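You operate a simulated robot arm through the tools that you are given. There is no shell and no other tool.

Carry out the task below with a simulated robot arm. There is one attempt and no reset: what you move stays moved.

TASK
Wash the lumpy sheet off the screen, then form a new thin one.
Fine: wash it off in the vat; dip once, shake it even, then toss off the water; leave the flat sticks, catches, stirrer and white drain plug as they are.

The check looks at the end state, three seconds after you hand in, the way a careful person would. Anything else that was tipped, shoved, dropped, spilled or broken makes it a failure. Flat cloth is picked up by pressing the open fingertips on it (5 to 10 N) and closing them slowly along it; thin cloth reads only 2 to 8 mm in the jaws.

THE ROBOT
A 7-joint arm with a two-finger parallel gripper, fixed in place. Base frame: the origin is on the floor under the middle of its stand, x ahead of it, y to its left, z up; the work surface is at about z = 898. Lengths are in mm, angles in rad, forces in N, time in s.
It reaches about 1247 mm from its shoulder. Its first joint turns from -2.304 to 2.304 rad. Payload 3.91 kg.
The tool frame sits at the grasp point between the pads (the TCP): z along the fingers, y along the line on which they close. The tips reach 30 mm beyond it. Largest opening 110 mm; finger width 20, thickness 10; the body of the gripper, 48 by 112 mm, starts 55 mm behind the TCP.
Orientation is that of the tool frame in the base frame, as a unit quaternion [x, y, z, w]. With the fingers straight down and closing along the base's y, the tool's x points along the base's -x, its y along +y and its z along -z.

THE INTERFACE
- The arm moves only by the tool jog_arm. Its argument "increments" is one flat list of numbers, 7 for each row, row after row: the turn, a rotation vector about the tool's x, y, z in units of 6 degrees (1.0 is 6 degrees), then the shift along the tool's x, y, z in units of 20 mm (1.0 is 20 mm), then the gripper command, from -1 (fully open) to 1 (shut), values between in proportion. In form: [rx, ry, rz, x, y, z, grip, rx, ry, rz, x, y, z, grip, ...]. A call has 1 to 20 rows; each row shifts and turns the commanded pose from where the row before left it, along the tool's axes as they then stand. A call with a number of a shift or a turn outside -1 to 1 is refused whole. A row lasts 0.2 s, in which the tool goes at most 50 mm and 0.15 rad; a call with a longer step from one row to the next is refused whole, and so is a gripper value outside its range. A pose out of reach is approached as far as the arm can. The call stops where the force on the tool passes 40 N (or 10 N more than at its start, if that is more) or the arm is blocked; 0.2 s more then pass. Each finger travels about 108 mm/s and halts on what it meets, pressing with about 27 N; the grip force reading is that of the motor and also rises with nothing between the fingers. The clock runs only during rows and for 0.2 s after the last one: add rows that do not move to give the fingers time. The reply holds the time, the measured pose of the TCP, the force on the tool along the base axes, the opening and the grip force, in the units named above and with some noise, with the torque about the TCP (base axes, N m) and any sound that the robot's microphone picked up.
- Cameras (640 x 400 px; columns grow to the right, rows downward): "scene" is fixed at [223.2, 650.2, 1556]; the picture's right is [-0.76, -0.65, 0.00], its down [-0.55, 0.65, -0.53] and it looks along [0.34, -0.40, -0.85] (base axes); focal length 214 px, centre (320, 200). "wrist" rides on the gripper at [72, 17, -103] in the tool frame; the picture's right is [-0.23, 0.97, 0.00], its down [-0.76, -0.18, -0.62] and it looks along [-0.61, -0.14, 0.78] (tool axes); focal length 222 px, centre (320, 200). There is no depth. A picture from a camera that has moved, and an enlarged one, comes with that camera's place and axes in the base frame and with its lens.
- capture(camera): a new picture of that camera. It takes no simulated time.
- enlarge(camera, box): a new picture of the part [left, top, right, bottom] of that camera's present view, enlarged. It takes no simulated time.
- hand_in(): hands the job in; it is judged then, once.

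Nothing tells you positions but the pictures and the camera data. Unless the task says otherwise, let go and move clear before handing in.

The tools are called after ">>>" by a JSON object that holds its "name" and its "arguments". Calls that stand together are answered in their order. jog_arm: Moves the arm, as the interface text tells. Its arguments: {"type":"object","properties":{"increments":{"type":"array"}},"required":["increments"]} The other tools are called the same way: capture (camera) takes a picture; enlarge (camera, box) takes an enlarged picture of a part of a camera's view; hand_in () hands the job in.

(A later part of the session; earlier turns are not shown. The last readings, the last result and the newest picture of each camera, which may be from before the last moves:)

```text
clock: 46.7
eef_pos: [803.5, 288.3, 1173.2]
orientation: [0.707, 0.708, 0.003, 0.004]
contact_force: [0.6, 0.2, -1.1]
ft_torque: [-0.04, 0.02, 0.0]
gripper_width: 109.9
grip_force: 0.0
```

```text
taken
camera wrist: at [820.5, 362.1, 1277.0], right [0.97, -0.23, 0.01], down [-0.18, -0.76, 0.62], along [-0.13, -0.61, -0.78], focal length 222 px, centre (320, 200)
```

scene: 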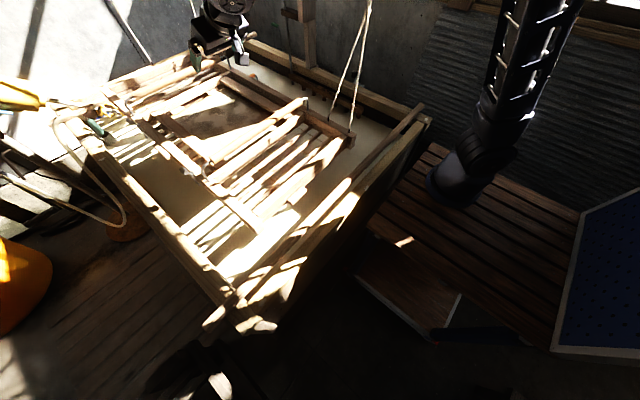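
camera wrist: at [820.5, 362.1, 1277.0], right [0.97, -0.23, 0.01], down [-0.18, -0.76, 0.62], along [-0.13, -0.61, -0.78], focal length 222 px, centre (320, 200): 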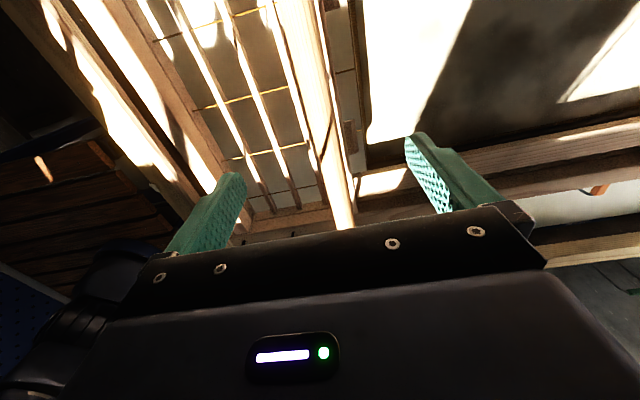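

>>> {"name": "jog_arm", "arguments": {"increments": [0, 0, 0, 0, 0.17, 1, -1, 0, 0, 0, 0, 0, 1, -1, 0, 0, 0, 0, 0, 1, -1, 0, 0, 0, 0, 0, 1, -1, 0, 0, 0, 0, 0, 1, -1, 0, 0, 0, 0, 0, 1, -1, 0, 0, 0, 0, 0, 1, -1, 0, 0, 0, 0, 0, 1, -1, 0, 0, 0, 0, 0, 0.15, -1, 0, 0, 0, 0, 0, 0, 0, 0, 0, 0, 0, 0, 0, 0.5, 0, 0, 0, 0, 0, 0, 1, 0, 0, 0, 0, 0, 0, 1, 0, 0, 0, 0, 0, 0, 1]}}

>>> {"name": "jog_arm", "arguments": {"increments": [0, 0, 0, 0, 0, 0.5, 1, 0, 0, 0, 0, 0, 0.5, 1, 0, 0, 0, 0, 0, 0.5, 1, 0, 0, 0, 0, 0, 0.5, 1, 0, 0, 0, 0, 0, 0, 1, 0, 0, 0, 0, 0, 0, 1]}}

>>> {"name": "capture", "arguments": {"camera": "scene"}}

>>> {"name": "enlarge", "arguments": {"camera": "scene", "box": [60, 20, 260, 145]}}

>>> {"name": "enlarge", "arguments": {"camera": "scene", "box": [180, 100, 400, 237]}}

```text
clock: 49.7
eef_pos: [810.1, 290.2, 1009.3]
orientation: [0.706, 0.708, 0.002, 0.005]
contact_force: [-0.4, 0.1, -0.9]
ft_torque: [-0.05, 0.0, -0.1]
gripper_width: 30.7
grip_force: 44.8
```

```text
clock: 51.1
eef_pos: [810.7, 288.5, 969.9]
orientation: [0.706, 0.708, 0.004, 0.004]
contact_force: [-1.5, -0.3, 5.7]
ft_torque: [0.02, -0.07, -0.07]
gripper_width: 30.7
grip_force: 45.2
```

```text
taken
```

scene: 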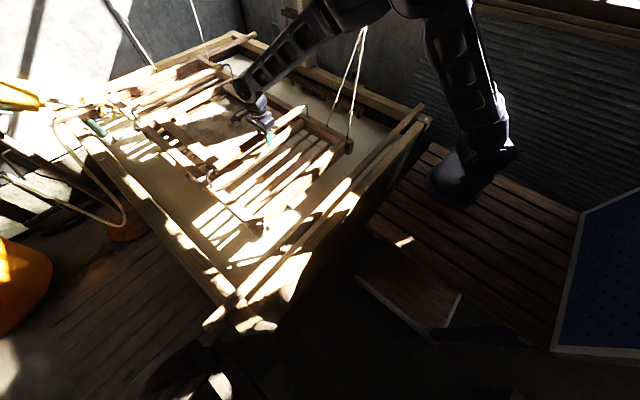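

```text
3.20 times, centred on (160, 82) of scene
camera zoom: at [223.2, 650.2, 1556.0], right [-0.76, -0.65, 0.0], down [-0.55, 0.65, -0.53], along [0.34, -0.4, -0.85], focal length 686 px, centre (832, 576)
```

zoom: 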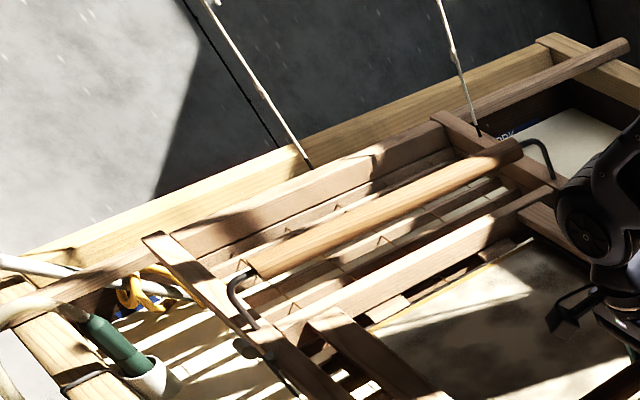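

```text
2.91 times, centred on (290, 168) of scene
camera zoom: at [223.2, 650.2, 1556.0], right [-0.76, -0.65, 0.0], down [-0.55, 0.65, -0.53], along [0.34, -0.4, -0.85], focal length 624 px, centre (407, 292)
```

zoom: 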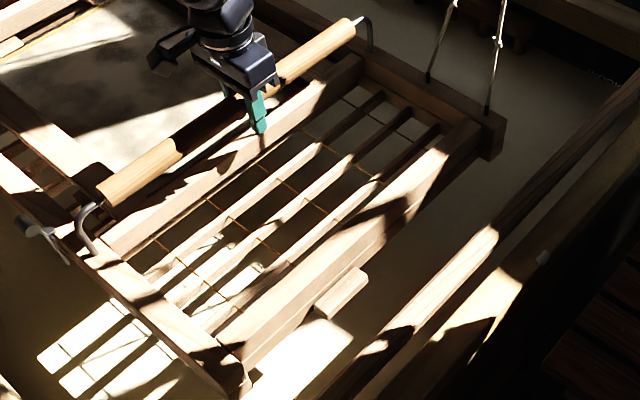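

The mould went down 40 mm level, with only 5.7 N. Continuing down in steps, easing about 20 mm toward -y for extra clearance from the cup and mixer.

>>> {"name": "jog_arm", "arguments": {"increments": [0, 0, 0, -0.25, 0, 0.5, 1, 0, 0, 0, -0.25, 0, 0.5, 1, 0, 0, 0, -0.25, 0, 0.5, 1, 0, 0, 0, -0.25, 0, 0.5, 1, 0, 0, 0, 0, 0, 0.5, 1, 0, 0, 0, 0, 0, 0.5, 1, 0, 0, 0, 0, 0, 0, 1, 0, 0, 0, 0, 0, 0, 1]}}

>>> {"name": "capture", "arguments": {"camera": "scene"}}

>>> {"name": "enlarge", "arguments": {"camera": "scene", "box": [60, 20, 260, 145]}}

>>> {"name": "enlarge", "arguments": {"camera": "scene", "box": [180, 100, 400, 237]}}

```text
clock: 52.9
eef_pos: [811.4, 268.5, 908.8]
orientation: [0.706, 0.708, 0.003, 0.004]
contact_force: [0.0, 0.1, 7.3]
ft_torque: [0.08, 0.03, -0.01]
gripper_width: 30.4
grip_force: 45.2
```

```text
taken
```

scene: 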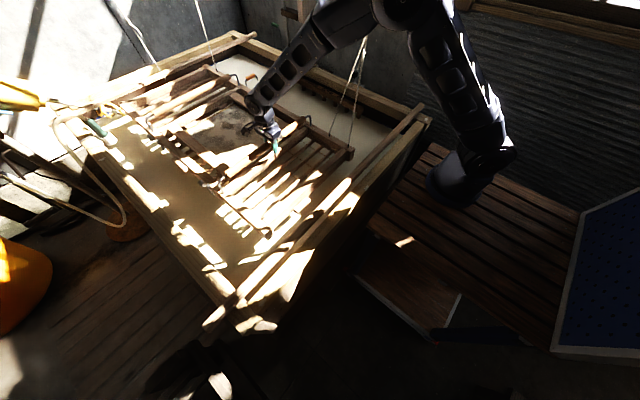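

```text
3.20 times, centred on (160, 82) of scene
camera zoom: at [223.2, 650.2, 1556.0], right [-0.76, -0.65, 0.0], down [-0.55, 0.65, -0.53], along [0.34, -0.4, -0.85], focal length 686 px, centre (832, 576)
```

zoom: 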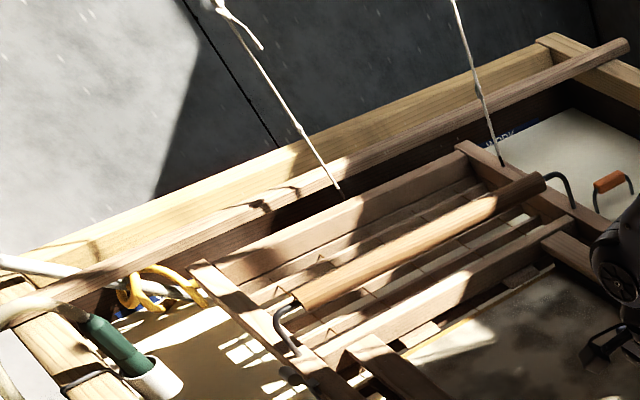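

```text
2.91 times, centred on (290, 168) of scene
camera zoom: at [223.2, 650.2, 1556.0], right [-0.76, -0.65, 0.0], down [-0.55, 0.65, -0.53], along [0.34, -0.4, -0.85], focal length 624 px, centre (407, 292)
```

zoom: 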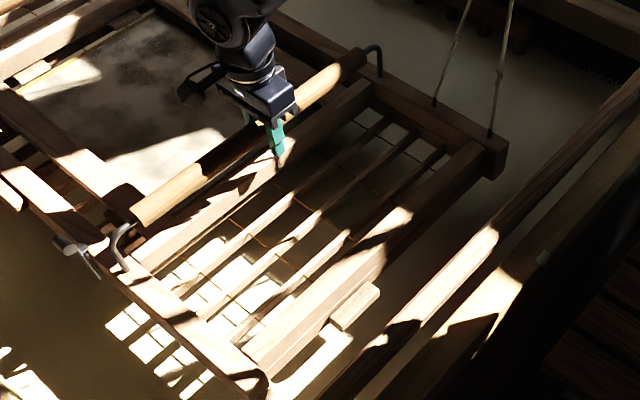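

At 100 mm down the mould is level with only 7 N, and its shadow on the water is now close to it. The orange-handled wire loop beside the right rail is a separate object in the vat, so I'll check its clearance.

>>> {"name": "enlarge", "arguments": {"camera": "scene", "box": [210, 50, 306, 110]}}

>>> {"name": "enlarge", "arguments": {"camera": "wrist", "box": [360, 100, 640, 275]}}

>>> {"name": "capture", "arguments": {"camera": "wrist"}}

>>> {"name": "enlarge", "arguments": {"camera": "scene", "box": [90, 90, 186, 150]}}

```text
6.67 times, centred on (258, 80) of scene
camera zoom: at [223.2, 650.2, 1556.0], right [-0.76, -0.65, 0.0], down [-0.55, 0.65, -0.53], along [0.34, -0.4, -0.85], focal length 1430 px, centre (733, 1000)
```

zoom: 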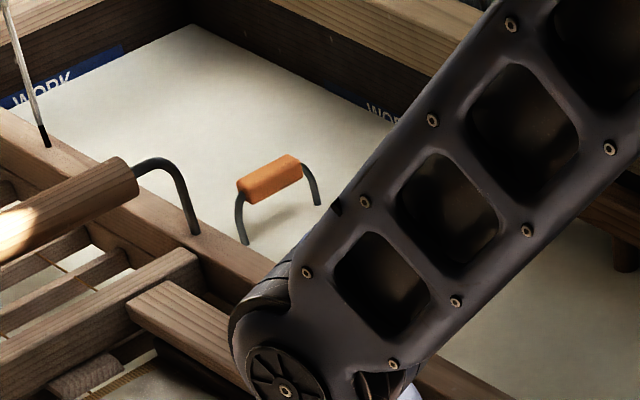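

```text
2.29 times, centred on (500, 188) of wrist
camera zoom: at [827.4, 342.1, 1013.9], right [0.97, -0.22, 0.01], down [-0.18, -0.76, 0.62], along [-0.13, -0.61, -0.78], focal length 508 px, centre (-91, 229)
```

zoom: 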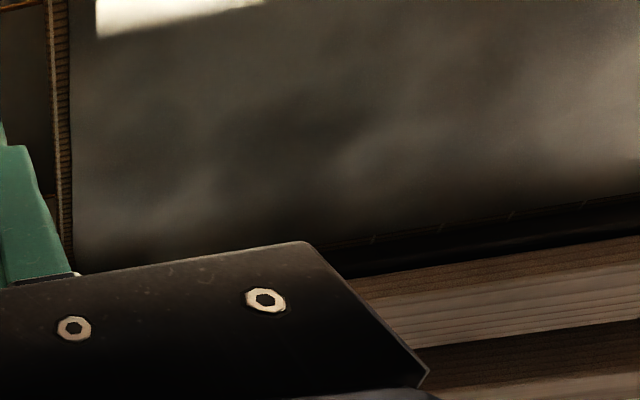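

```text
taken
camera wrist: at [827.4, 342.1, 1013.9], right [0.97, -0.22, 0.01], down [-0.18, -0.76, 0.62], along [-0.13, -0.61, -0.78], focal length 222 px, centre (320, 200)
```

wrist: 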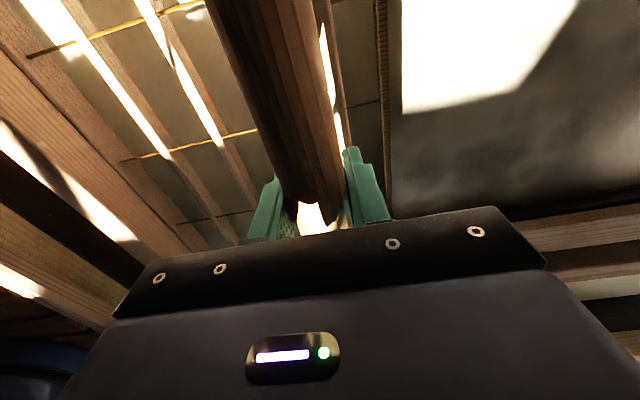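

```text
6.67 times, centred on (138, 120) of scene
camera zoom: at [223.2, 650.2, 1556.0], right [-0.76, -0.65, 0.0], down [-0.55, 0.65, -0.53], along [0.34, -0.4, -0.85], focal length 1430 px, centre (1533, 733)
```

zoom: 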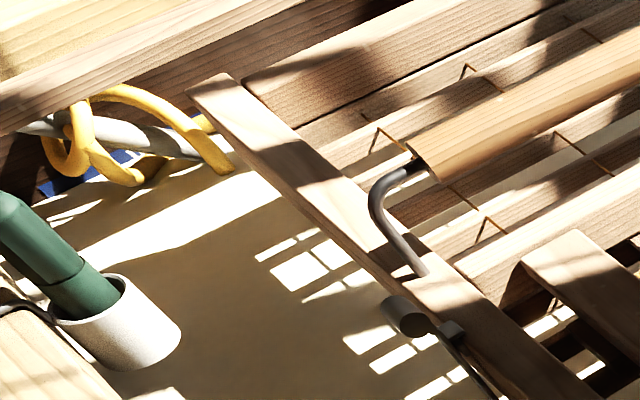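

The orange-handled loop stands clear of the right rail, which moves away from it in the view as the mould lowers. Continuing down 40 mm.

>>> {"name": "jog_arm", "arguments": {"increments": [0, 0, 0, 0, 0, 0.5, 1, 0, 0, 0, 0, 0, 0.5, 1, 0, 0, 0, 0, 0, 0.5, 1, 0, 0, 0, 0, 0, 0.5, 1, 0, 0, 0, 0, 0, 0, 1, 0, 0, 0, 0, 0, 0, 1]}}

>>> {"name": "capture", "arguments": {"camera": "scene"}}

>>> {"name": "enlarge", "arguments": {"camera": "scene", "box": [60, 20, 260, 145]}}

>>> {"name": "enlarge", "arguments": {"camera": "scene", "box": [180, 100, 400, 237]}}

```text
clock: 54.3
eef_pos: [810.2, 267.6, 870.6]
orientation: [0.707, 0.708, 0.003, 0.004]
contact_force: [-0.8, 0.6, 9.1]
ft_torque: [0.11, -0.02, -0.05]
gripper_width: 30.6
grip_force: 45.0
```

```text
taken
```

scene: 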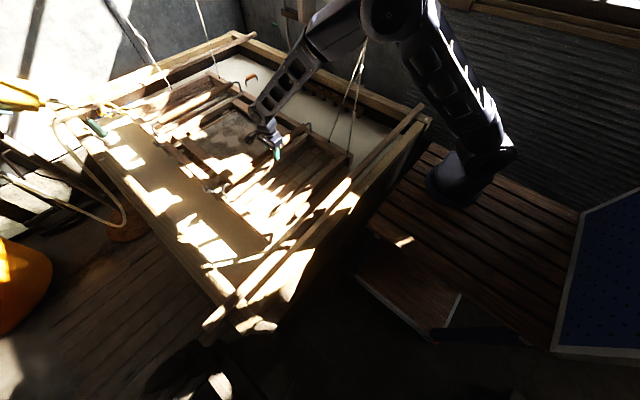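

```text
3.20 times, centred on (160, 82) of scene
camera zoom: at [223.2, 650.2, 1556.0], right [-0.76, -0.65, 0.0], down [-0.55, 0.65, -0.53], along [0.34, -0.4, -0.85], focal length 686 px, centre (832, 576)
```

zoom: 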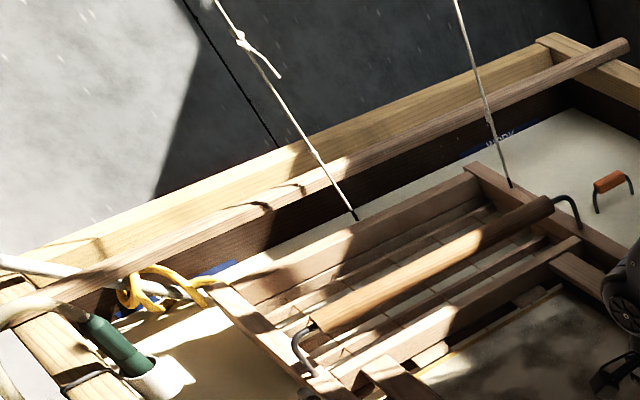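

```text
2.91 times, centred on (290, 168) of scene
camera zoom: at [223.2, 650.2, 1556.0], right [-0.76, -0.65, 0.0], down [-0.55, 0.65, -0.53], along [0.34, -0.4, -0.85], focal length 624 px, centre (407, 292)
```

zoom: 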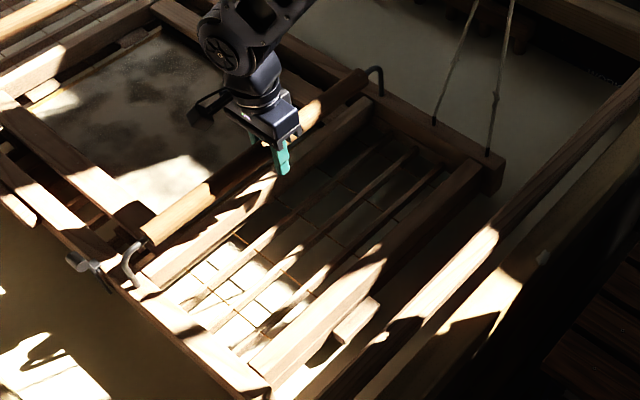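

>>> {"name": "enlarge", "arguments": {"camera": "scene", "box": [92, 90, 156, 130]}}

>>> {"name": "enlarge", "arguments": {"camera": "scene", "box": [140, 120, 300, 220]}}

>>> {"name": "capture", "arguments": {"camera": "wrist"}}

```text
10.00 times, centred on (124, 110) of scene
camera zoom: at [223.2, 650.2, 1556.0], right [-0.76, -0.65, 0.0], down [-0.55, 0.65, -0.53], along [0.34, -0.4, -0.85], focal length 2145 px, centre (2280, 1100)
```

zoom: 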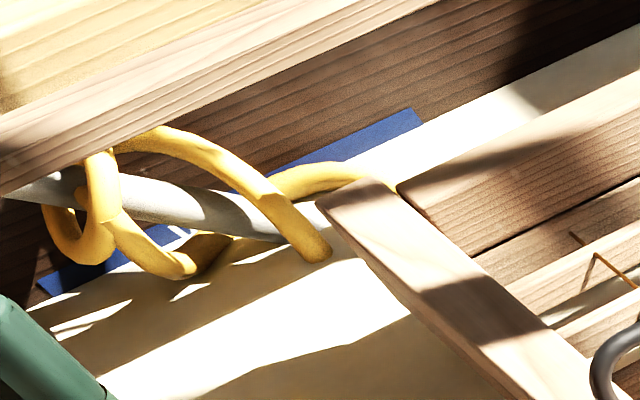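

```text
4.00 times, centred on (220, 170) of scene
camera zoom: at [223.2, 650.2, 1556.0], right [-0.76, -0.65, 0.0], down [-0.55, 0.65, -0.53], along [0.34, -0.4, -0.85], focal length 858 px, centre (720, 320)
```

zoom: 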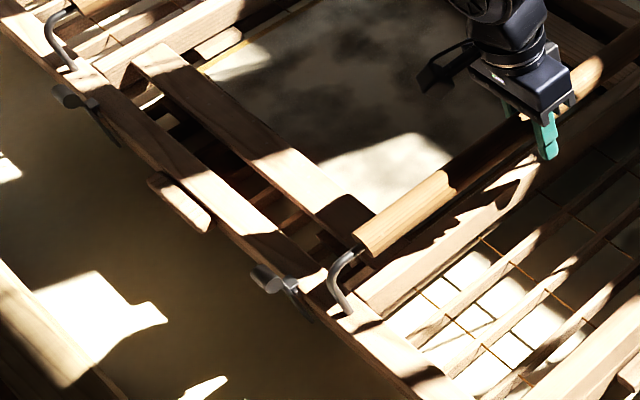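

```text
taken
camera wrist: at [827.0, 342.2, 974.4], right [0.97, -0.22, 0.01], down [-0.18, -0.76, 0.62], along [-0.13, -0.61, -0.78], focal length 222 px, centre (320, 200)
```

wrist: 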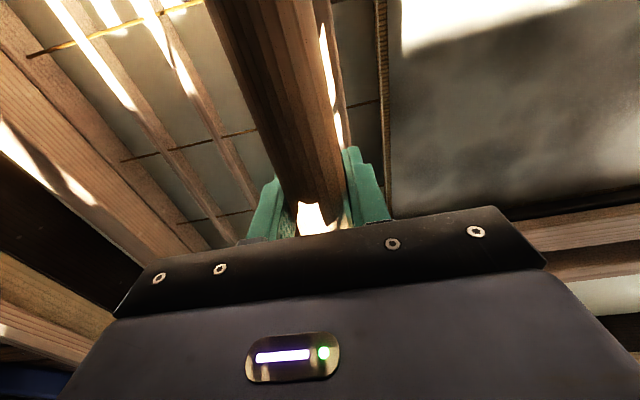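

The mixer head stands beyond the far bar with roughly a 100 mm gap, so it's clear. The mould's underside is now just at the water; continuing down 30 mm.

>>> {"name": "jog_arm", "arguments": {"increments": [0, 0, 0, 0, 0, 0.5, 1, 0, 0, 0, 0, 0, 0.5, 1, 0, 0, 0, 0, 0, 0.5, 1, 0, 0, 0, 0, 0, 0, 1, 0, 0, 0, 0, 0, 0, 1]}}

>>> {"name": "capture", "arguments": {"camera": "scene"}}

>>> {"name": "enlarge", "arguments": {"camera": "scene", "box": [90, 50, 250, 150]}}

>>> {"name": "enlarge", "arguments": {"camera": "scene", "box": [140, 120, 300, 220]}}

>>> {"name": "capture", "arguments": {"camera": "wrist"}}

```text
clock: 55.5
eef_pos: [811.3, 268.4, 839.2]
orientation: [0.707, 0.707, 0.003, 0.005]
contact_force: [-0.4, 0.0, 10.7]
ft_torque: [0.07, -0.06, -0.13]
gripper_width: 30.6
grip_force: 45.0
```

```text
taken
```

scene: 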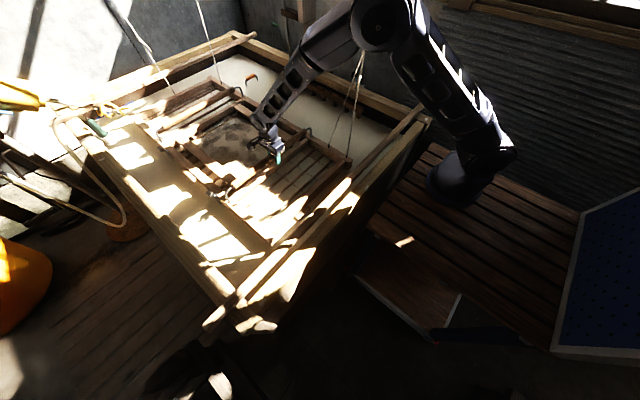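

```text
4.00 times, centred on (170, 100) of scene
camera zoom: at [223.2, 650.2, 1556.0], right [-0.76, -0.65, 0.0], down [-0.55, 0.65, -0.53], along [0.34, -0.4, -0.85], focal length 858 px, centre (920, 600)
```

zoom: 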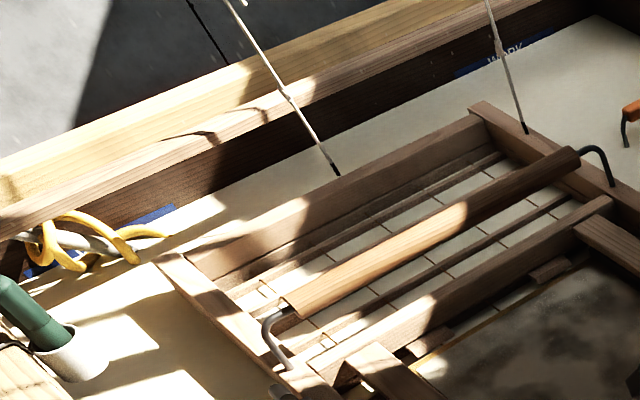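

```text
4.00 times, centred on (220, 170) of scene
camera zoom: at [223.2, 650.2, 1556.0], right [-0.76, -0.65, 0.0], down [-0.55, 0.65, -0.53], along [0.34, -0.4, -0.85], focal length 858 px, centre (720, 320)
```

zoom: 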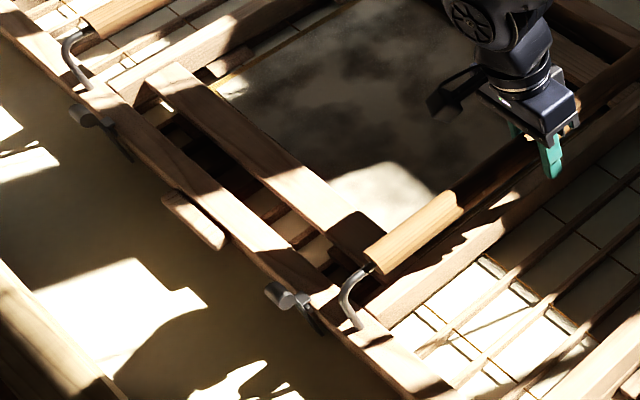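

```text
taken
camera wrist: at [827.5, 342.0, 943.2], right [0.97, -0.23, 0.01], down [-0.18, -0.76, 0.62], along [-0.13, -0.61, -0.78], focal length 222 px, centre (320, 200)
```

wrist: 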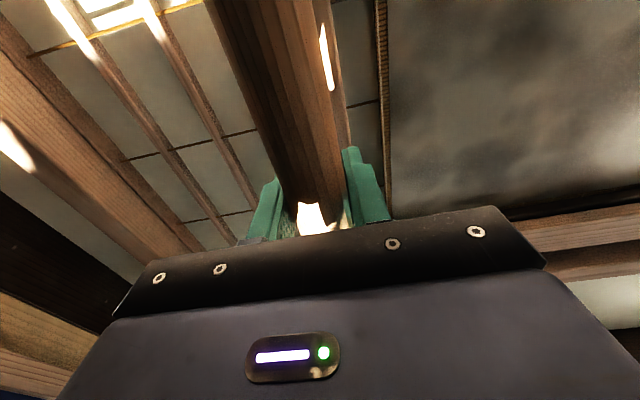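

The ribs are now partly under the slurry and the mixer is clearly separate. Lowering a further 30 mm to submerge the sheet.

>>> {"name": "jog_arm", "arguments": {"increments": [0, 0, 0, 0, 0, 0.5, 1, 0, 0, 0, 0, 0, 0.5, 1, 0, 0, 0, 0, 0, 0.5, 1, 0, 0, 0, 0, 0, 0, 1, 0, 0, 0, 0, 0, 0, 1]}}

>>> {"name": "capture", "arguments": {"camera": "scene"}}

>>> {"name": "enlarge", "arguments": {"camera": "scene", "box": [90, 50, 250, 150]}}

>>> {"name": "enlarge", "arguments": {"camera": "scene", "box": [140, 120, 300, 220]}}

>>> {"name": "capture", "arguments": {"camera": "wrist"}}

```text
clock: 56.7
eef_pos: [811.0, 267.2, 809.2]
orientation: [0.706, 0.708, 0.003, 0.005]
contact_force: [-0.8, 0.0, 11.7]
ft_torque: [0.13, -0.04, 0.01]
gripper_width: 30.7
grip_force: 44.5
```

```text
taken
```

scene: 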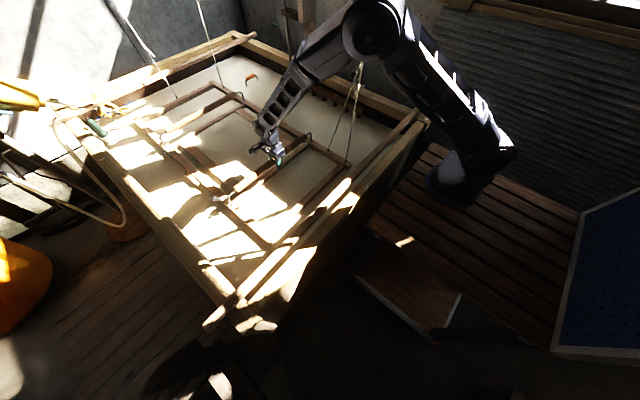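

```text
4.00 times, centred on (170, 100) of scene
camera zoom: at [223.2, 650.2, 1556.0], right [-0.76, -0.65, 0.0], down [-0.55, 0.65, -0.53], along [0.34, -0.4, -0.85], focal length 858 px, centre (920, 600)
```

zoom: 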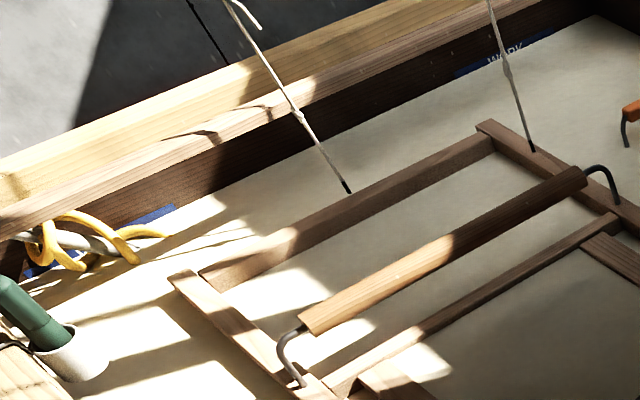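

```text
4.00 times, centred on (220, 170) of scene
camera zoom: at [223.2, 650.2, 1556.0], right [-0.76, -0.65, 0.0], down [-0.55, 0.65, -0.53], along [0.34, -0.4, -0.85], focal length 858 px, centre (720, 320)
```

zoom: 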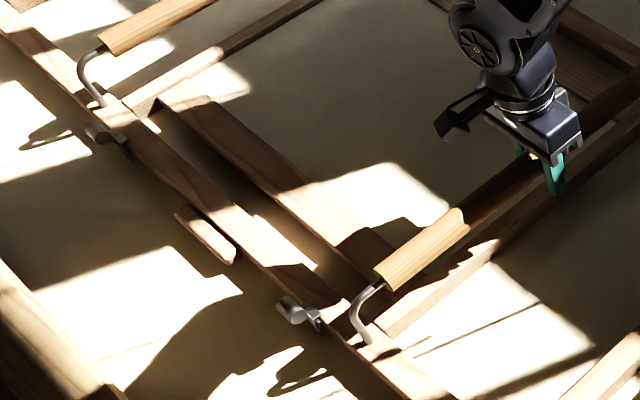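

```text
taken
camera wrist: at [828.0, 342.1, 913.6], right [0.97, -0.22, 0.01], down [-0.18, -0.76, 0.62], along [-0.13, -0.61, -0.78], focal length 222 px, centre (320, 200)
```

wrist: 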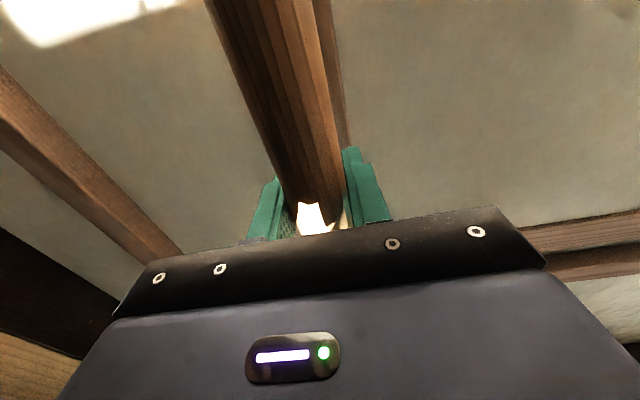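

The sheet is now under the slurry and the frame top is about at the surface. I'll swish the mould back and forth underwater to wash the lumpy sheet off, staying within the tested travel.

>>> {"name": "jog_arm", "arguments": {"increments": [0, 0, 0, 0, 0, 0.4, 1, 0, 0, 0, -0.6, 0, 0, 1, 0, 0, 0, -0.6, 0, 0, 1, 0, 0, 0, 0.6, 0, 0, 1, 0, 0, 0, 0.6, 0, 0, 1, 0, 0, 0, 0.6, 0, 0, 1, 0, 0, 0, -0.6, 0, 0, 1, 0, 0, 0, -0.6, 0, 0, 1, 0, 0, 0, -0.6, 0, 0, 1, 0, 0, 0, 0.6, 0, 0, 1, 0, 0, 0, 0.6, 0, 0, 1, 0, 0, 0, 0.6, 0, 0, 1, 0, 0, 0, -0.6, 0, 0, 1, 0, 0, 0, -0.6, 0, 0, 1, 0, 0, 0, -0.6, 0, 0, 1, 0, 0, 0, 0.6, 0, 0, 1, 0, 0, 0, 0.6, 0, 0, 1, 0, 0, 0, 0, 0, 0, 1, 0, 0, 0, 0, 0, 0, 1]}}

>>> {"name": "capture", "arguments": {"camera": "scene"}}

>>> {"name": "enlarge", "arguments": {"camera": "scene", "box": [130, 60, 330, 185]}}

>>> {"name": "capture", "arguments": {"camera": "wrist"}}

```text
clock: 60.7
eef_pos: [812.3, 268.2, 801.0]
orientation: [0.706, 0.708, 0.003, 0.005]
contact_force: [-0.3, 0.3, 12.8]
ft_torque: [0.1, -0.14, -0.17]
gripper_width: 30.5
grip_force: 44.4
```

```text
taken
```

scene: 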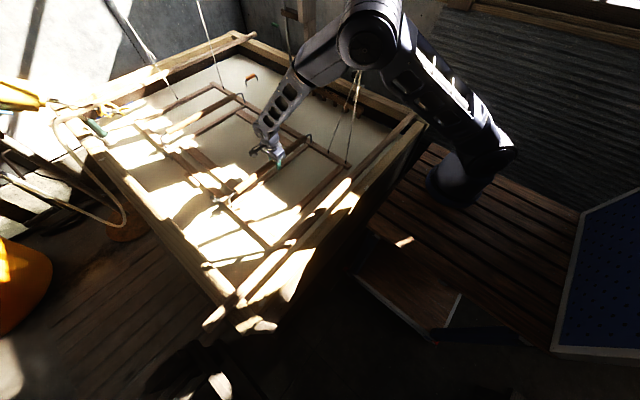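

```text
3.20 times, centred on (230, 122) of scene
camera zoom: at [223.2, 650.2, 1556.0], right [-0.76, -0.65, 0.0], down [-0.55, 0.65, -0.53], along [0.34, -0.4, -0.85], focal length 686 px, centre (608, 448)
```

zoom: 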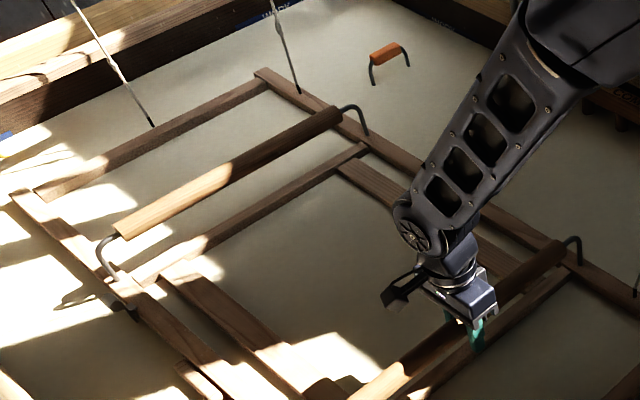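

```text
taken
camera wrist: at [827.9, 343.2, 905.5], right [0.97, -0.23, 0.01], down [-0.18, -0.76, 0.62], along [-0.13, -0.61, -0.78], focal length 222 px, centre (320, 200)
```

wrist: 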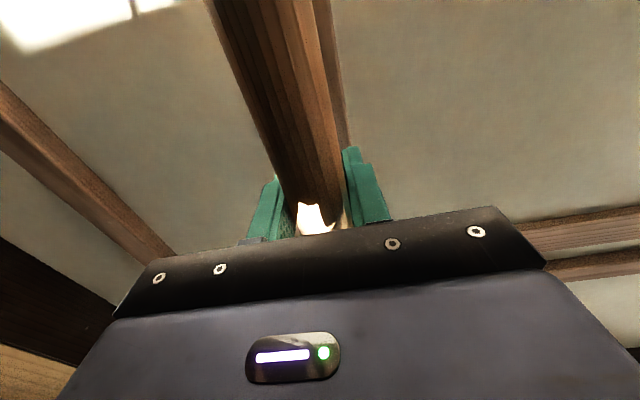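

The slurry hides the screen, so I'll swish a second, more vigorous set before lifting to inspect.

>>> {"name": "jog_arm", "arguments": {"increments": [0, 0, 0, -0.9, 0, 0, 1, 0, 0, 0, -0.4, -0.4, 0, 1, 0, 0, 0, 0.9, 0, 0, 1, 0, 0, 0, 0.9, 0.3, 0, 1, 0, 0, 0, 0.5, 0.3, 0, 1, 0, 0, 0, -0.9, 0, 0, 1, 0, 0, 0, -0.9, -0.3, 0, 1, 0, 0, 0, -0.5, -0.3, 0, 1, 0, 0, 0, 0.9, 0, 0, 1, 0, 0, 0, 0.9, 0.3, 0, 1, 0, 0, 0, 0.5, 0.3, 0, 1, 0, 0, 0, -0.9, 0, 0, 1, 0, 0, 0, -0.9, -0.3, 0, 1, 0, 0, 0, -0.5, -0.3, 0, 1, 0, 0, 0, 0.9, 0.2, 0, 1, 0, 0, 0, 0.4, 0.2, 0, 1, 0, 0, 0, 0, 0, 0, 1, 0, 0, 0, 0, 0, 0, 1]}}

>>> {"name": "capture", "arguments": {"camera": "scene"}}

```text
clock: 64.5
eef_pos: [811.8, 267.6, 802.4]
orientation: [0.707, 0.707, 0.004, 0.004]
contact_force: [0.0, 0.5, 12.9]
ft_torque: [0.11, -0.02, -0.04]
gripper_width: 30.4
grip_force: 44.9
```

```text
taken
```

scene: 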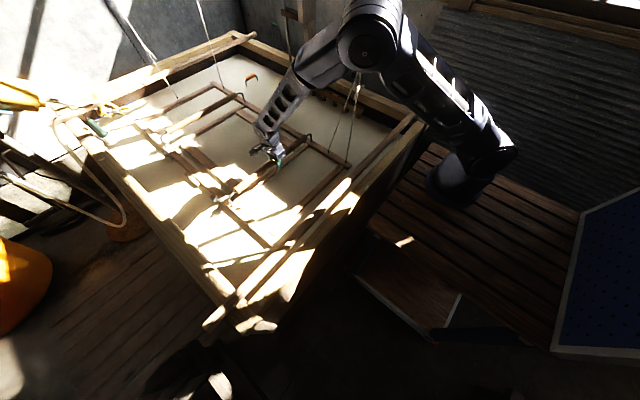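

Now raising slowly out of the slurry to see what's left on the screen.

>>> {"name": "jog_arm", "arguments": {"increments": [0, 0, 0, 0, 0, -0.5, 1, 0, 0, 0, 0, 0, -0.5, 1, 0, 0, 0, 0, 0, -0.5, 1, 0, 0, 0, 0, 0, -0.5, 1, 0, 0, 0, 0, 0, -0.5, 1, 0, 0, 0, 0, 0, -0.5, 1, 0, 0, 0, 0, 0, -0.5, 1, 0, 0, 0, 0, 0, 0, 1]}}

>>> {"name": "enlarge", "arguments": {"camera": "scene", "box": [130, 60, 330, 185]}}

>>> {"name": "capture", "arguments": {"camera": "wrist"}}

>>> {"name": "enlarge", "arguments": {"camera": "wrist", "box": [360, 0, 640, 220]}}

```text
clock: 66.3
eef_pos: [810.2, 268.1, 871.0]
orientation: [0.706, 0.708, 0.003, 0.004]
contact_force: [-0.5, 1.4, 9.7]
ft_torque: [0.22, -0.24, -0.08]
gripper_width: 30.8
grip_force: 45.3
```

```text
3.20 times, centred on (230, 122) of scene
camera zoom: at [223.2, 650.2, 1556.0], right [-0.76, -0.65, 0.0], down [-0.55, 0.65, -0.53], along [0.34, -0.4, -0.85], focal length 686 px, centre (608, 448)
```

zoom: 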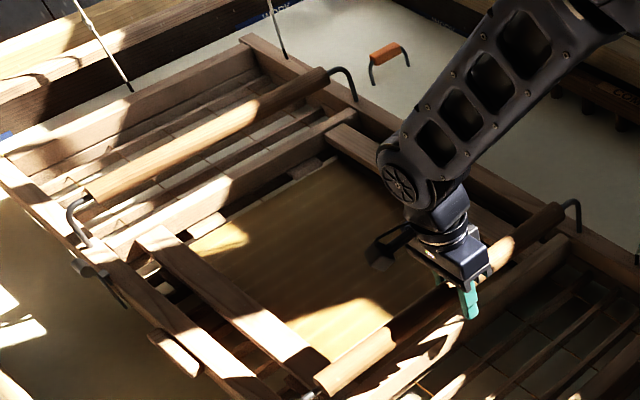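

```text
taken
camera wrist: at [827.2, 342.3, 975.6], right [0.97, -0.23, 0.01], down [-0.18, -0.76, 0.62], along [-0.13, -0.61, -0.78], focal length 222 px, centre (320, 200)
```

wrist: 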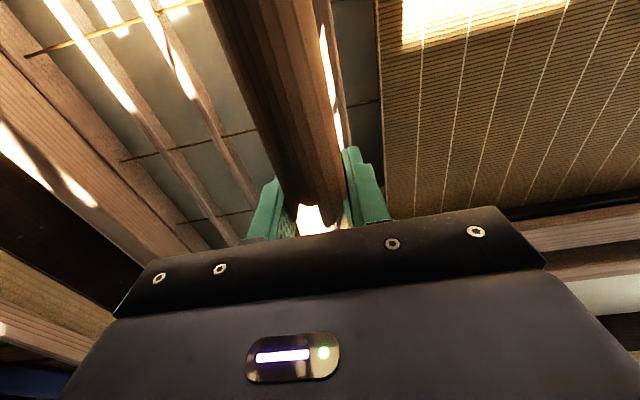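

```text
1.82 times, centred on (500, 110) of wrist
camera zoom: at [827.2, 342.3, 975.6], right [0.97, -0.23, 0.01], down [-0.18, -0.76, 0.62], along [-0.13, -0.61, -0.78], focal length 404 px, centre (-7, 364)
```

zoom: 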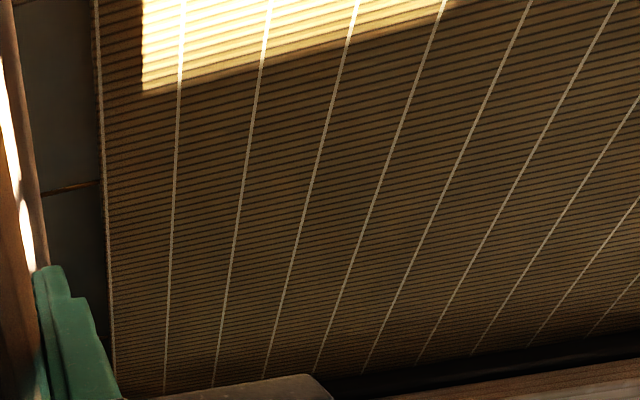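

The screen is bare bamboo now: the lumpy sheet is completely washed off, and the flat sticks are still in place. Next is one clean dip: down level, straight back up, then shaking straight away above the water.

>>> {"name": "jog_arm", "arguments": {"increments": [0, 0, 0, 0, 0, 0.7, 1, 0, 0, 0, 0, 0, 0.7, 1, 0, 0, 0, 0, 0, 0.7, 1, 0, 0, 0, 0, 0, 0.7, 1, 0, 0, 0, 0, 0, 0.7, 1, 0, 0, 0, 0, 0, 0, 1, 0, 0, 0, 0, 0, -0.7, 1, 0, 0, 0, 0, 0, -0.8, 1, 0, 0, 0, 0, 0, -0.8, 1, 0, 0, 0, 0, 0, -0.8, 1, 0, 0, 0, 0, 0, -0.8, 1, 0, 0, 0, 0, 0, -0.8, 1, 0, 0, 0, 0, 0, -0.8, 1, 0, 0, 0, 0.6, 0, 0, 1, 0, 0, 0, -0.6, 0, 0, 1, 0, 0, 0, -0.6, 0, 0, 1, 0, 0, 0, 0.6, 0, 0, 1, 0, 0, 0, 0.6, 0, 0, 1, 0, 0, 0, -0.6, 0, 0, 1]}}

>>> {"name": "enlarge", "arguments": {"camera": "scene", "box": [130, 60, 330, 185]}}

>>> {"name": "capture", "arguments": {"camera": "wrist"}}

>>> {"name": "enlarge", "arguments": {"camera": "wrist", "box": [360, 0, 640, 220]}}

```text
clock: 70.3
eef_pos: [810.5, 268.3, 911.5]
orientation: [0.707, 0.708, 0.004, 0.004]
contact_force: [-0.7, 1.4, 3.7]
ft_torque: [0.07, 0.01, -0.33]
gripper_width: 30.8
grip_force: 44.5
```

```text
3.20 times, centred on (230, 122) of scene
camera zoom: at [223.2, 650.2, 1556.0], right [-0.76, -0.65, 0.0], down [-0.55, 0.65, -0.53], along [0.34, -0.4, -0.85], focal length 686 px, centre (608, 448)
```

zoom: 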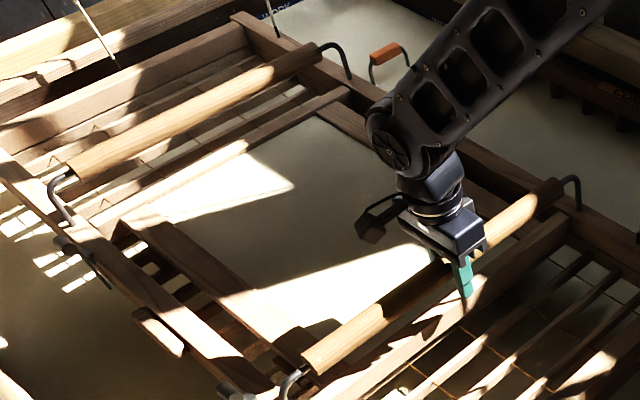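

```text
taken
camera wrist: at [827.1, 341.5, 1016.6], right [0.97, -0.23, 0.01], down [-0.18, -0.76, 0.62], along [-0.13, -0.61, -0.78], focal length 222 px, centre (320, 200)
```

wrist: 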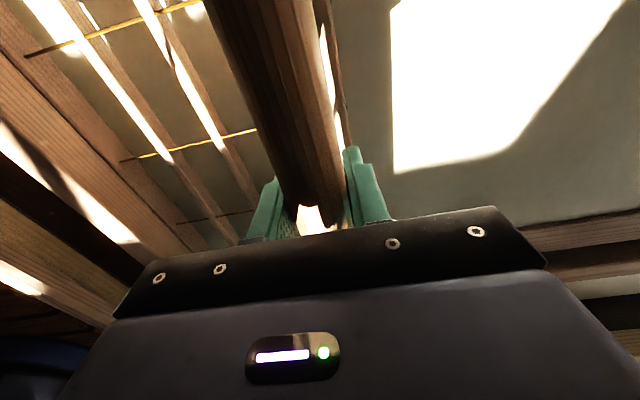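

```text
1.82 times, centred on (500, 110) of wrist
camera zoom: at [827.1, 341.5, 1016.6], right [0.97, -0.23, 0.01], down [-0.18, -0.76, 0.62], along [-0.13, -0.61, -0.78], focal length 404 px, centre (-7, 364)
```

zoom: 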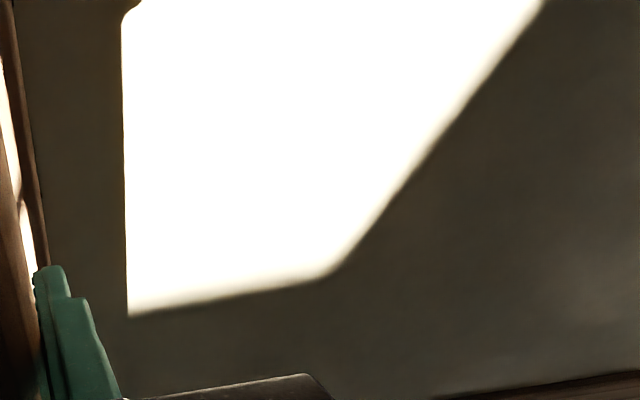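

The screen now holds an even pool of slurry between the bars. I'll continue shaking, side to side and fore and aft, to settle it evenly.

>>> {"name": "jog_arm", "arguments": {"increments": [0, 0, 0, 0.7, 0, 0, 1, 0, 0, 0, -0.7, 0, 0, 1, 0, 0, 0, -0.7, 0, 0, 1, 0, 0, 0, 0.7, 0, 0, 1, 0, 0, 0, 0.7, 0, 0, 1, 0, 0, 0, -0.7, 0, 0, 1, 0, 0, 0, -0.7, 0, 0, 1, 0, 0, 0, 0.7, 0, 0, 1, 0, 0, 0, 0, -0.5, 0, 1, 0, 0, 0, 0, 0.5, 0, 1, 0, 0, 0, 0, 0.5, 0, 1, 0, 0, 0, 0, -0.5, 0, 1, 0, 0, 0, 0, -0.5, 0, 1, 0, 0, 0, 0, 0.5, 0, 1, 0, 0, 0, 0, 0.5, 0, 1, 0, 0, 0, 0, -0.5, 0, 1]}}

>>> {"name": "enlarge", "arguments": {"camera": "scene", "box": [130, 60, 330, 185]}}

>>> {"name": "enlarge", "arguments": {"camera": "wrist", "box": [360, 0, 640, 220]}}

```text
clock: 73.7
eef_pos: [810.2, 269.4, 911.4]
orientation: [0.707, 0.708, 0.003, 0.004]
contact_force: [0.6, 1.6, 4.0]
ft_torque: [0.08, 0.3, -0.13]
gripper_width: 30.3
grip_force: 45.3
```

```text
3.20 times, centred on (230, 122) of scene
camera zoom: at [223.2, 650.2, 1556.0], right [-0.76, -0.65, 0.0], down [-0.55, 0.65, -0.53], along [0.34, -0.4, -0.85], focal length 686 px, centre (608, 448)
```

zoom: 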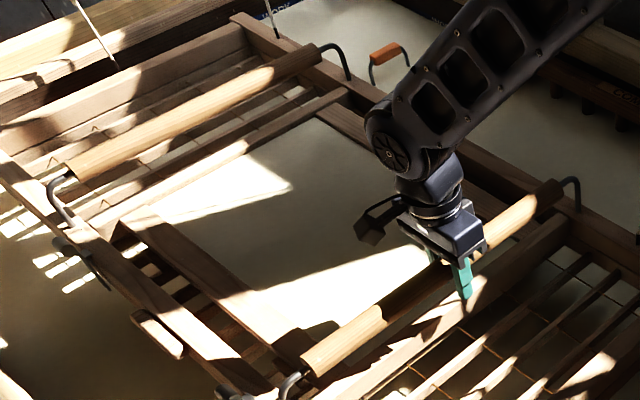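

```text
1.82 times, centred on (500, 110) of wrist
camera zoom: at [826.3, 343.5, 1015.7], right [0.97, -0.23, 0.01], down [-0.18, -0.76, 0.62], along [-0.13, -0.61, -0.78], focal length 404 px, centre (-7, 364)
```

zoom: 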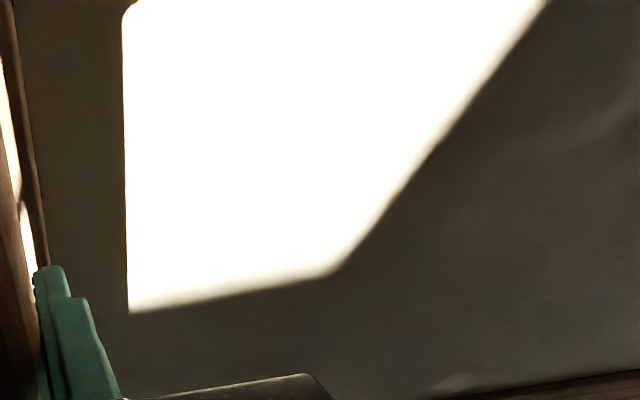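

The pool lies flat and uniform. One more set of shakes, then I'll raise it to near rest height ready for the toss.

>>> {"name": "jog_arm", "arguments": {"increments": [0, 0, 0, 0.9, 0, 0, 1, 0, 0, 0, -0.9, 0, 0, 1, 0, 0, 0, -0.9, 0, 0, 1, 0, 0, 0, 0.9, 0, 0, 1, 0, 0, 0, 0.9, 0, 0, 1, 0, 0, 0, -0.9, 0, 0, 1, 0, 0, 0, -0.9, 0, 0, 1, 0, 0, 0, 0.9, 0, 0, 1, 0, 0, 0, 0, -0.6, 0, 1, 0, 0, 0, 0, 0.6, 0, 1, 0, 0, 0, 0, 0.6, 0, 1, 0, 0, 0, 0, -0.6, 0, 1, 0, 0, 0, 0, 0, -0.8, 1, 0, 0, 0, 0, 0, -0.8, 1, 0, 0, 0, 0, 0, -0.8, 1, 0, 0, 0, 0, 0, -0.8, 1, 0, 0, 0, 0, 0, -0.8, 1, 0, 0, 0, 0, 0, 0, 1]}}

>>> {"name": "capture", "arguments": {"camera": "scene"}}

>>> {"name": "enlarge", "arguments": {"camera": "scene", "box": [130, 60, 330, 185]}}

>>> {"name": "enlarge", "arguments": {"camera": "wrist", "box": [360, 0, 640, 220]}}

```text
clock: 77.5
eef_pos: [810.5, 268.7, 991.5]
orientation: [0.707, 0.708, 0.003, 0.004]
contact_force: [-0.3, -0.1, 2.5]
ft_torque: [-0.02, -0.2, -0.1]
gripper_width: 30.8
grip_force: 44.6
```

```text
taken
```

scene: 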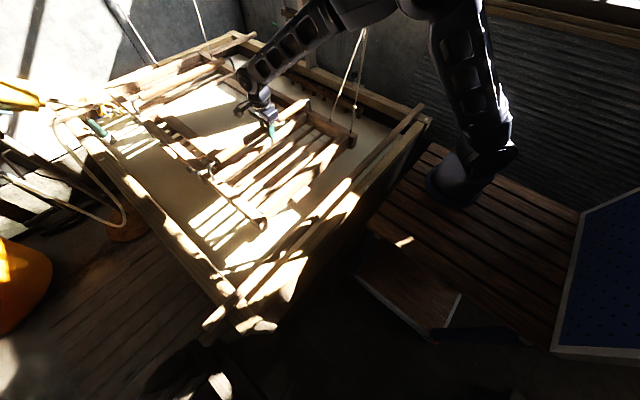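

```text
3.20 times, centred on (230, 122) of scene
camera zoom: at [223.2, 650.2, 1556.0], right [-0.76, -0.65, 0.0], down [-0.55, 0.65, -0.53], along [0.34, -0.4, -0.85], focal length 686 px, centre (608, 448)
```

zoom: 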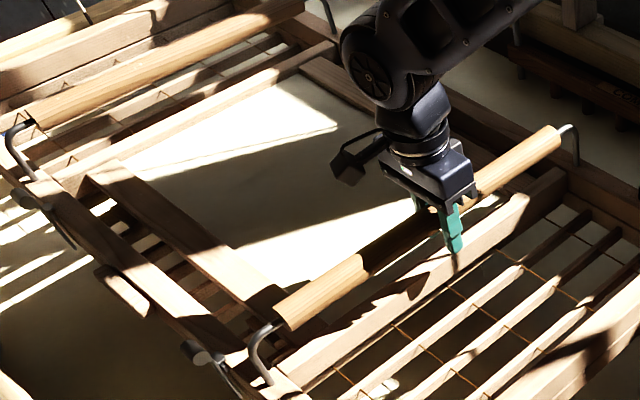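

```text
1.82 times, centred on (500, 110) of wrist
camera zoom: at [825.9, 342.5, 1095.6], right [0.97, -0.23, 0.01], down [-0.18, -0.76, 0.62], along [-0.13, -0.61, -0.78], focal length 404 px, centre (-7, 364)
```

zoom: 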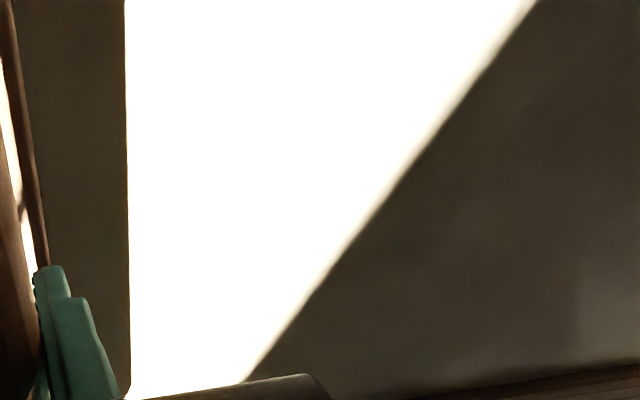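

The layer looks smooth and even. Now the toss: a brisk roll of about 12°, dumping toward the open water on the -y side, then straight back to level.

>>> {"name": "jog_arm", "arguments": {"increments": [0, 1, 0, 0, 0, 0, 1, 0, 1, 0, 0, 0, 0, 1, 0, 0, 0, 0, 0, 0, 1, 0, 0, 0, 0, 0, 0, 1]}}

>>> {"name": "capture", "arguments": {"camera": "scene"}}

>>> {"name": "enlarge", "arguments": {"camera": "scene", "box": [100, 40, 340, 190]}}

>>> {"name": "capture", "arguments": {"camera": "wrist"}}

```text
clock: 78.5
eef_pos: [810.6, 267.7, 992.5]
orientation: [0.702, 0.704, 0.077, -0.07]
contact_force: [-0.2, 0.3, 4.8]
ft_torque: [-1.16, 0.04, -0.35]
gripper_width: 30.5
grip_force: 44.9
```

```text
taken
```

scene: 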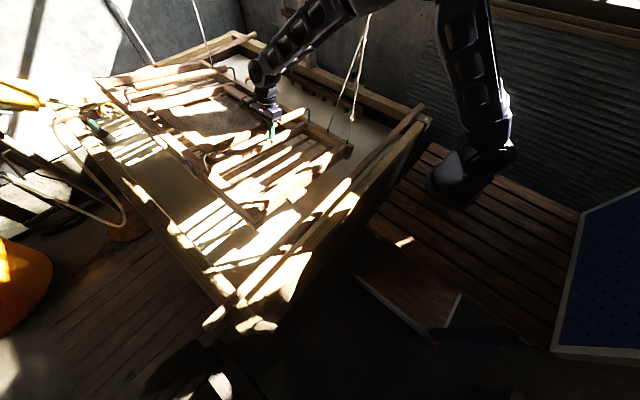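

```text
2.67 times, centred on (220, 115) of scene
camera zoom: at [223.2, 650.2, 1556.0], right [-0.76, -0.65, 0.0], down [-0.55, 0.65, -0.53], along [0.34, -0.4, -0.85], focal length 572 px, centre (587, 427)
```

zoom: 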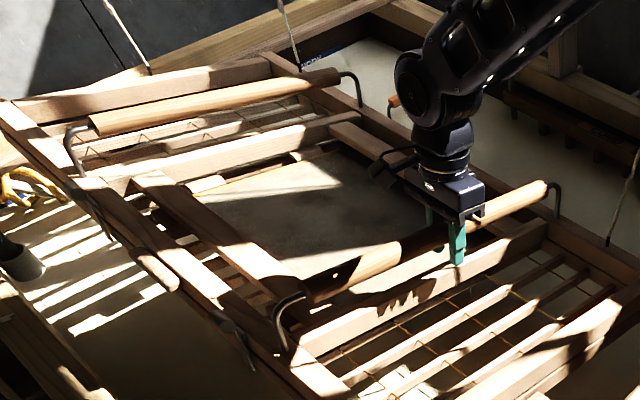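

```text
taken
camera wrist: at [825.8, 319.3, 1108.3], right [0.97, -0.22, -0.04], down [-0.18, -0.87, 0.45], along [-0.13, -0.43, -0.89], focal length 222 px, centre (320, 200)
```

wrist: 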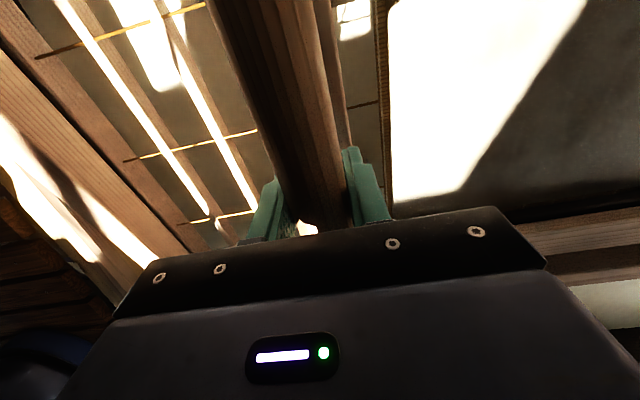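

The standing water ran off and a formed sheet with clean edges is visible on the screen. Returning to level gently.

>>> {"name": "jog_arm", "arguments": {"increments": [0, -0.5, 0, 0, 0, 0, 1, 0, -0.5, 0, 0, 0, 0, 1, 0, -0.5, 0, 0, 0, 0, 1, 0, -0.5, 0, 0, 0, 0, 1, 0, 0, 0, 0, 0, 0, 1, 0, 0, 0, 0, 0, 0, 1]}}

>>> {"name": "capture", "arguments": {"camera": "scene"}}

>>> {"name": "enlarge", "arguments": {"camera": "scene", "box": [130, 60, 330, 185]}}

>>> {"name": "enlarge", "arguments": {"camera": "wrist", "box": [360, 0, 640, 220]}}

```text
clock: 79.9
eef_pos: [810.6, 268.5, 991.9]
orientation: [0.706, 0.708, 0.003, 0.004]
contact_force: [-0.1, 1.1, 3.9]
ft_torque: [0.12, -0.04, -0.04]
gripper_width: 30.7
grip_force: 45.6
```

```text
taken
```

scene: 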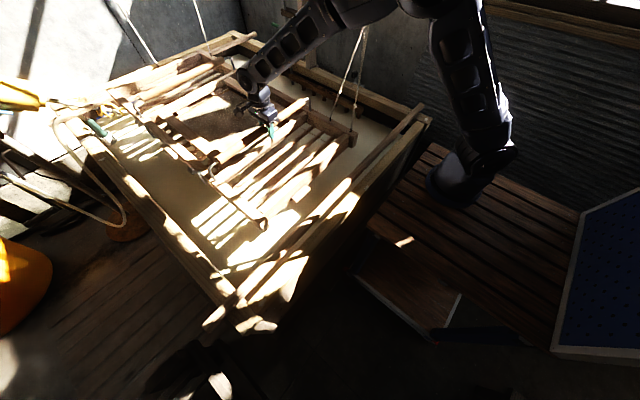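

```text
3.20 times, centred on (230, 122) of scene
camera zoom: at [223.2, 650.2, 1556.0], right [-0.76, -0.65, 0.0], down [-0.55, 0.65, -0.53], along [0.34, -0.4, -0.85], focal length 686 px, centre (608, 448)
```

zoom: 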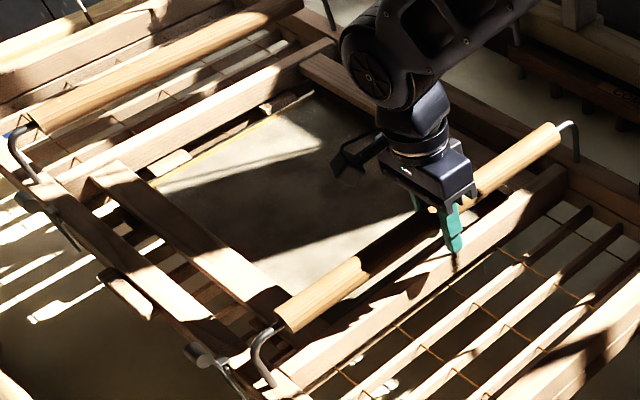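

```text
1.82 times, centred on (500, 110) of wrist
camera zoom: at [826.5, 342.5, 1095.6], right [0.97, -0.23, 0.01], down [-0.18, -0.76, 0.62], along [-0.13, -0.61, -0.78], focal length 404 px, centre (-7, 364)
```

zoom: 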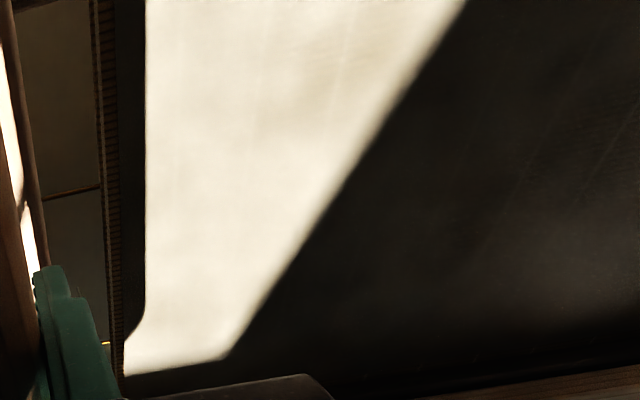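

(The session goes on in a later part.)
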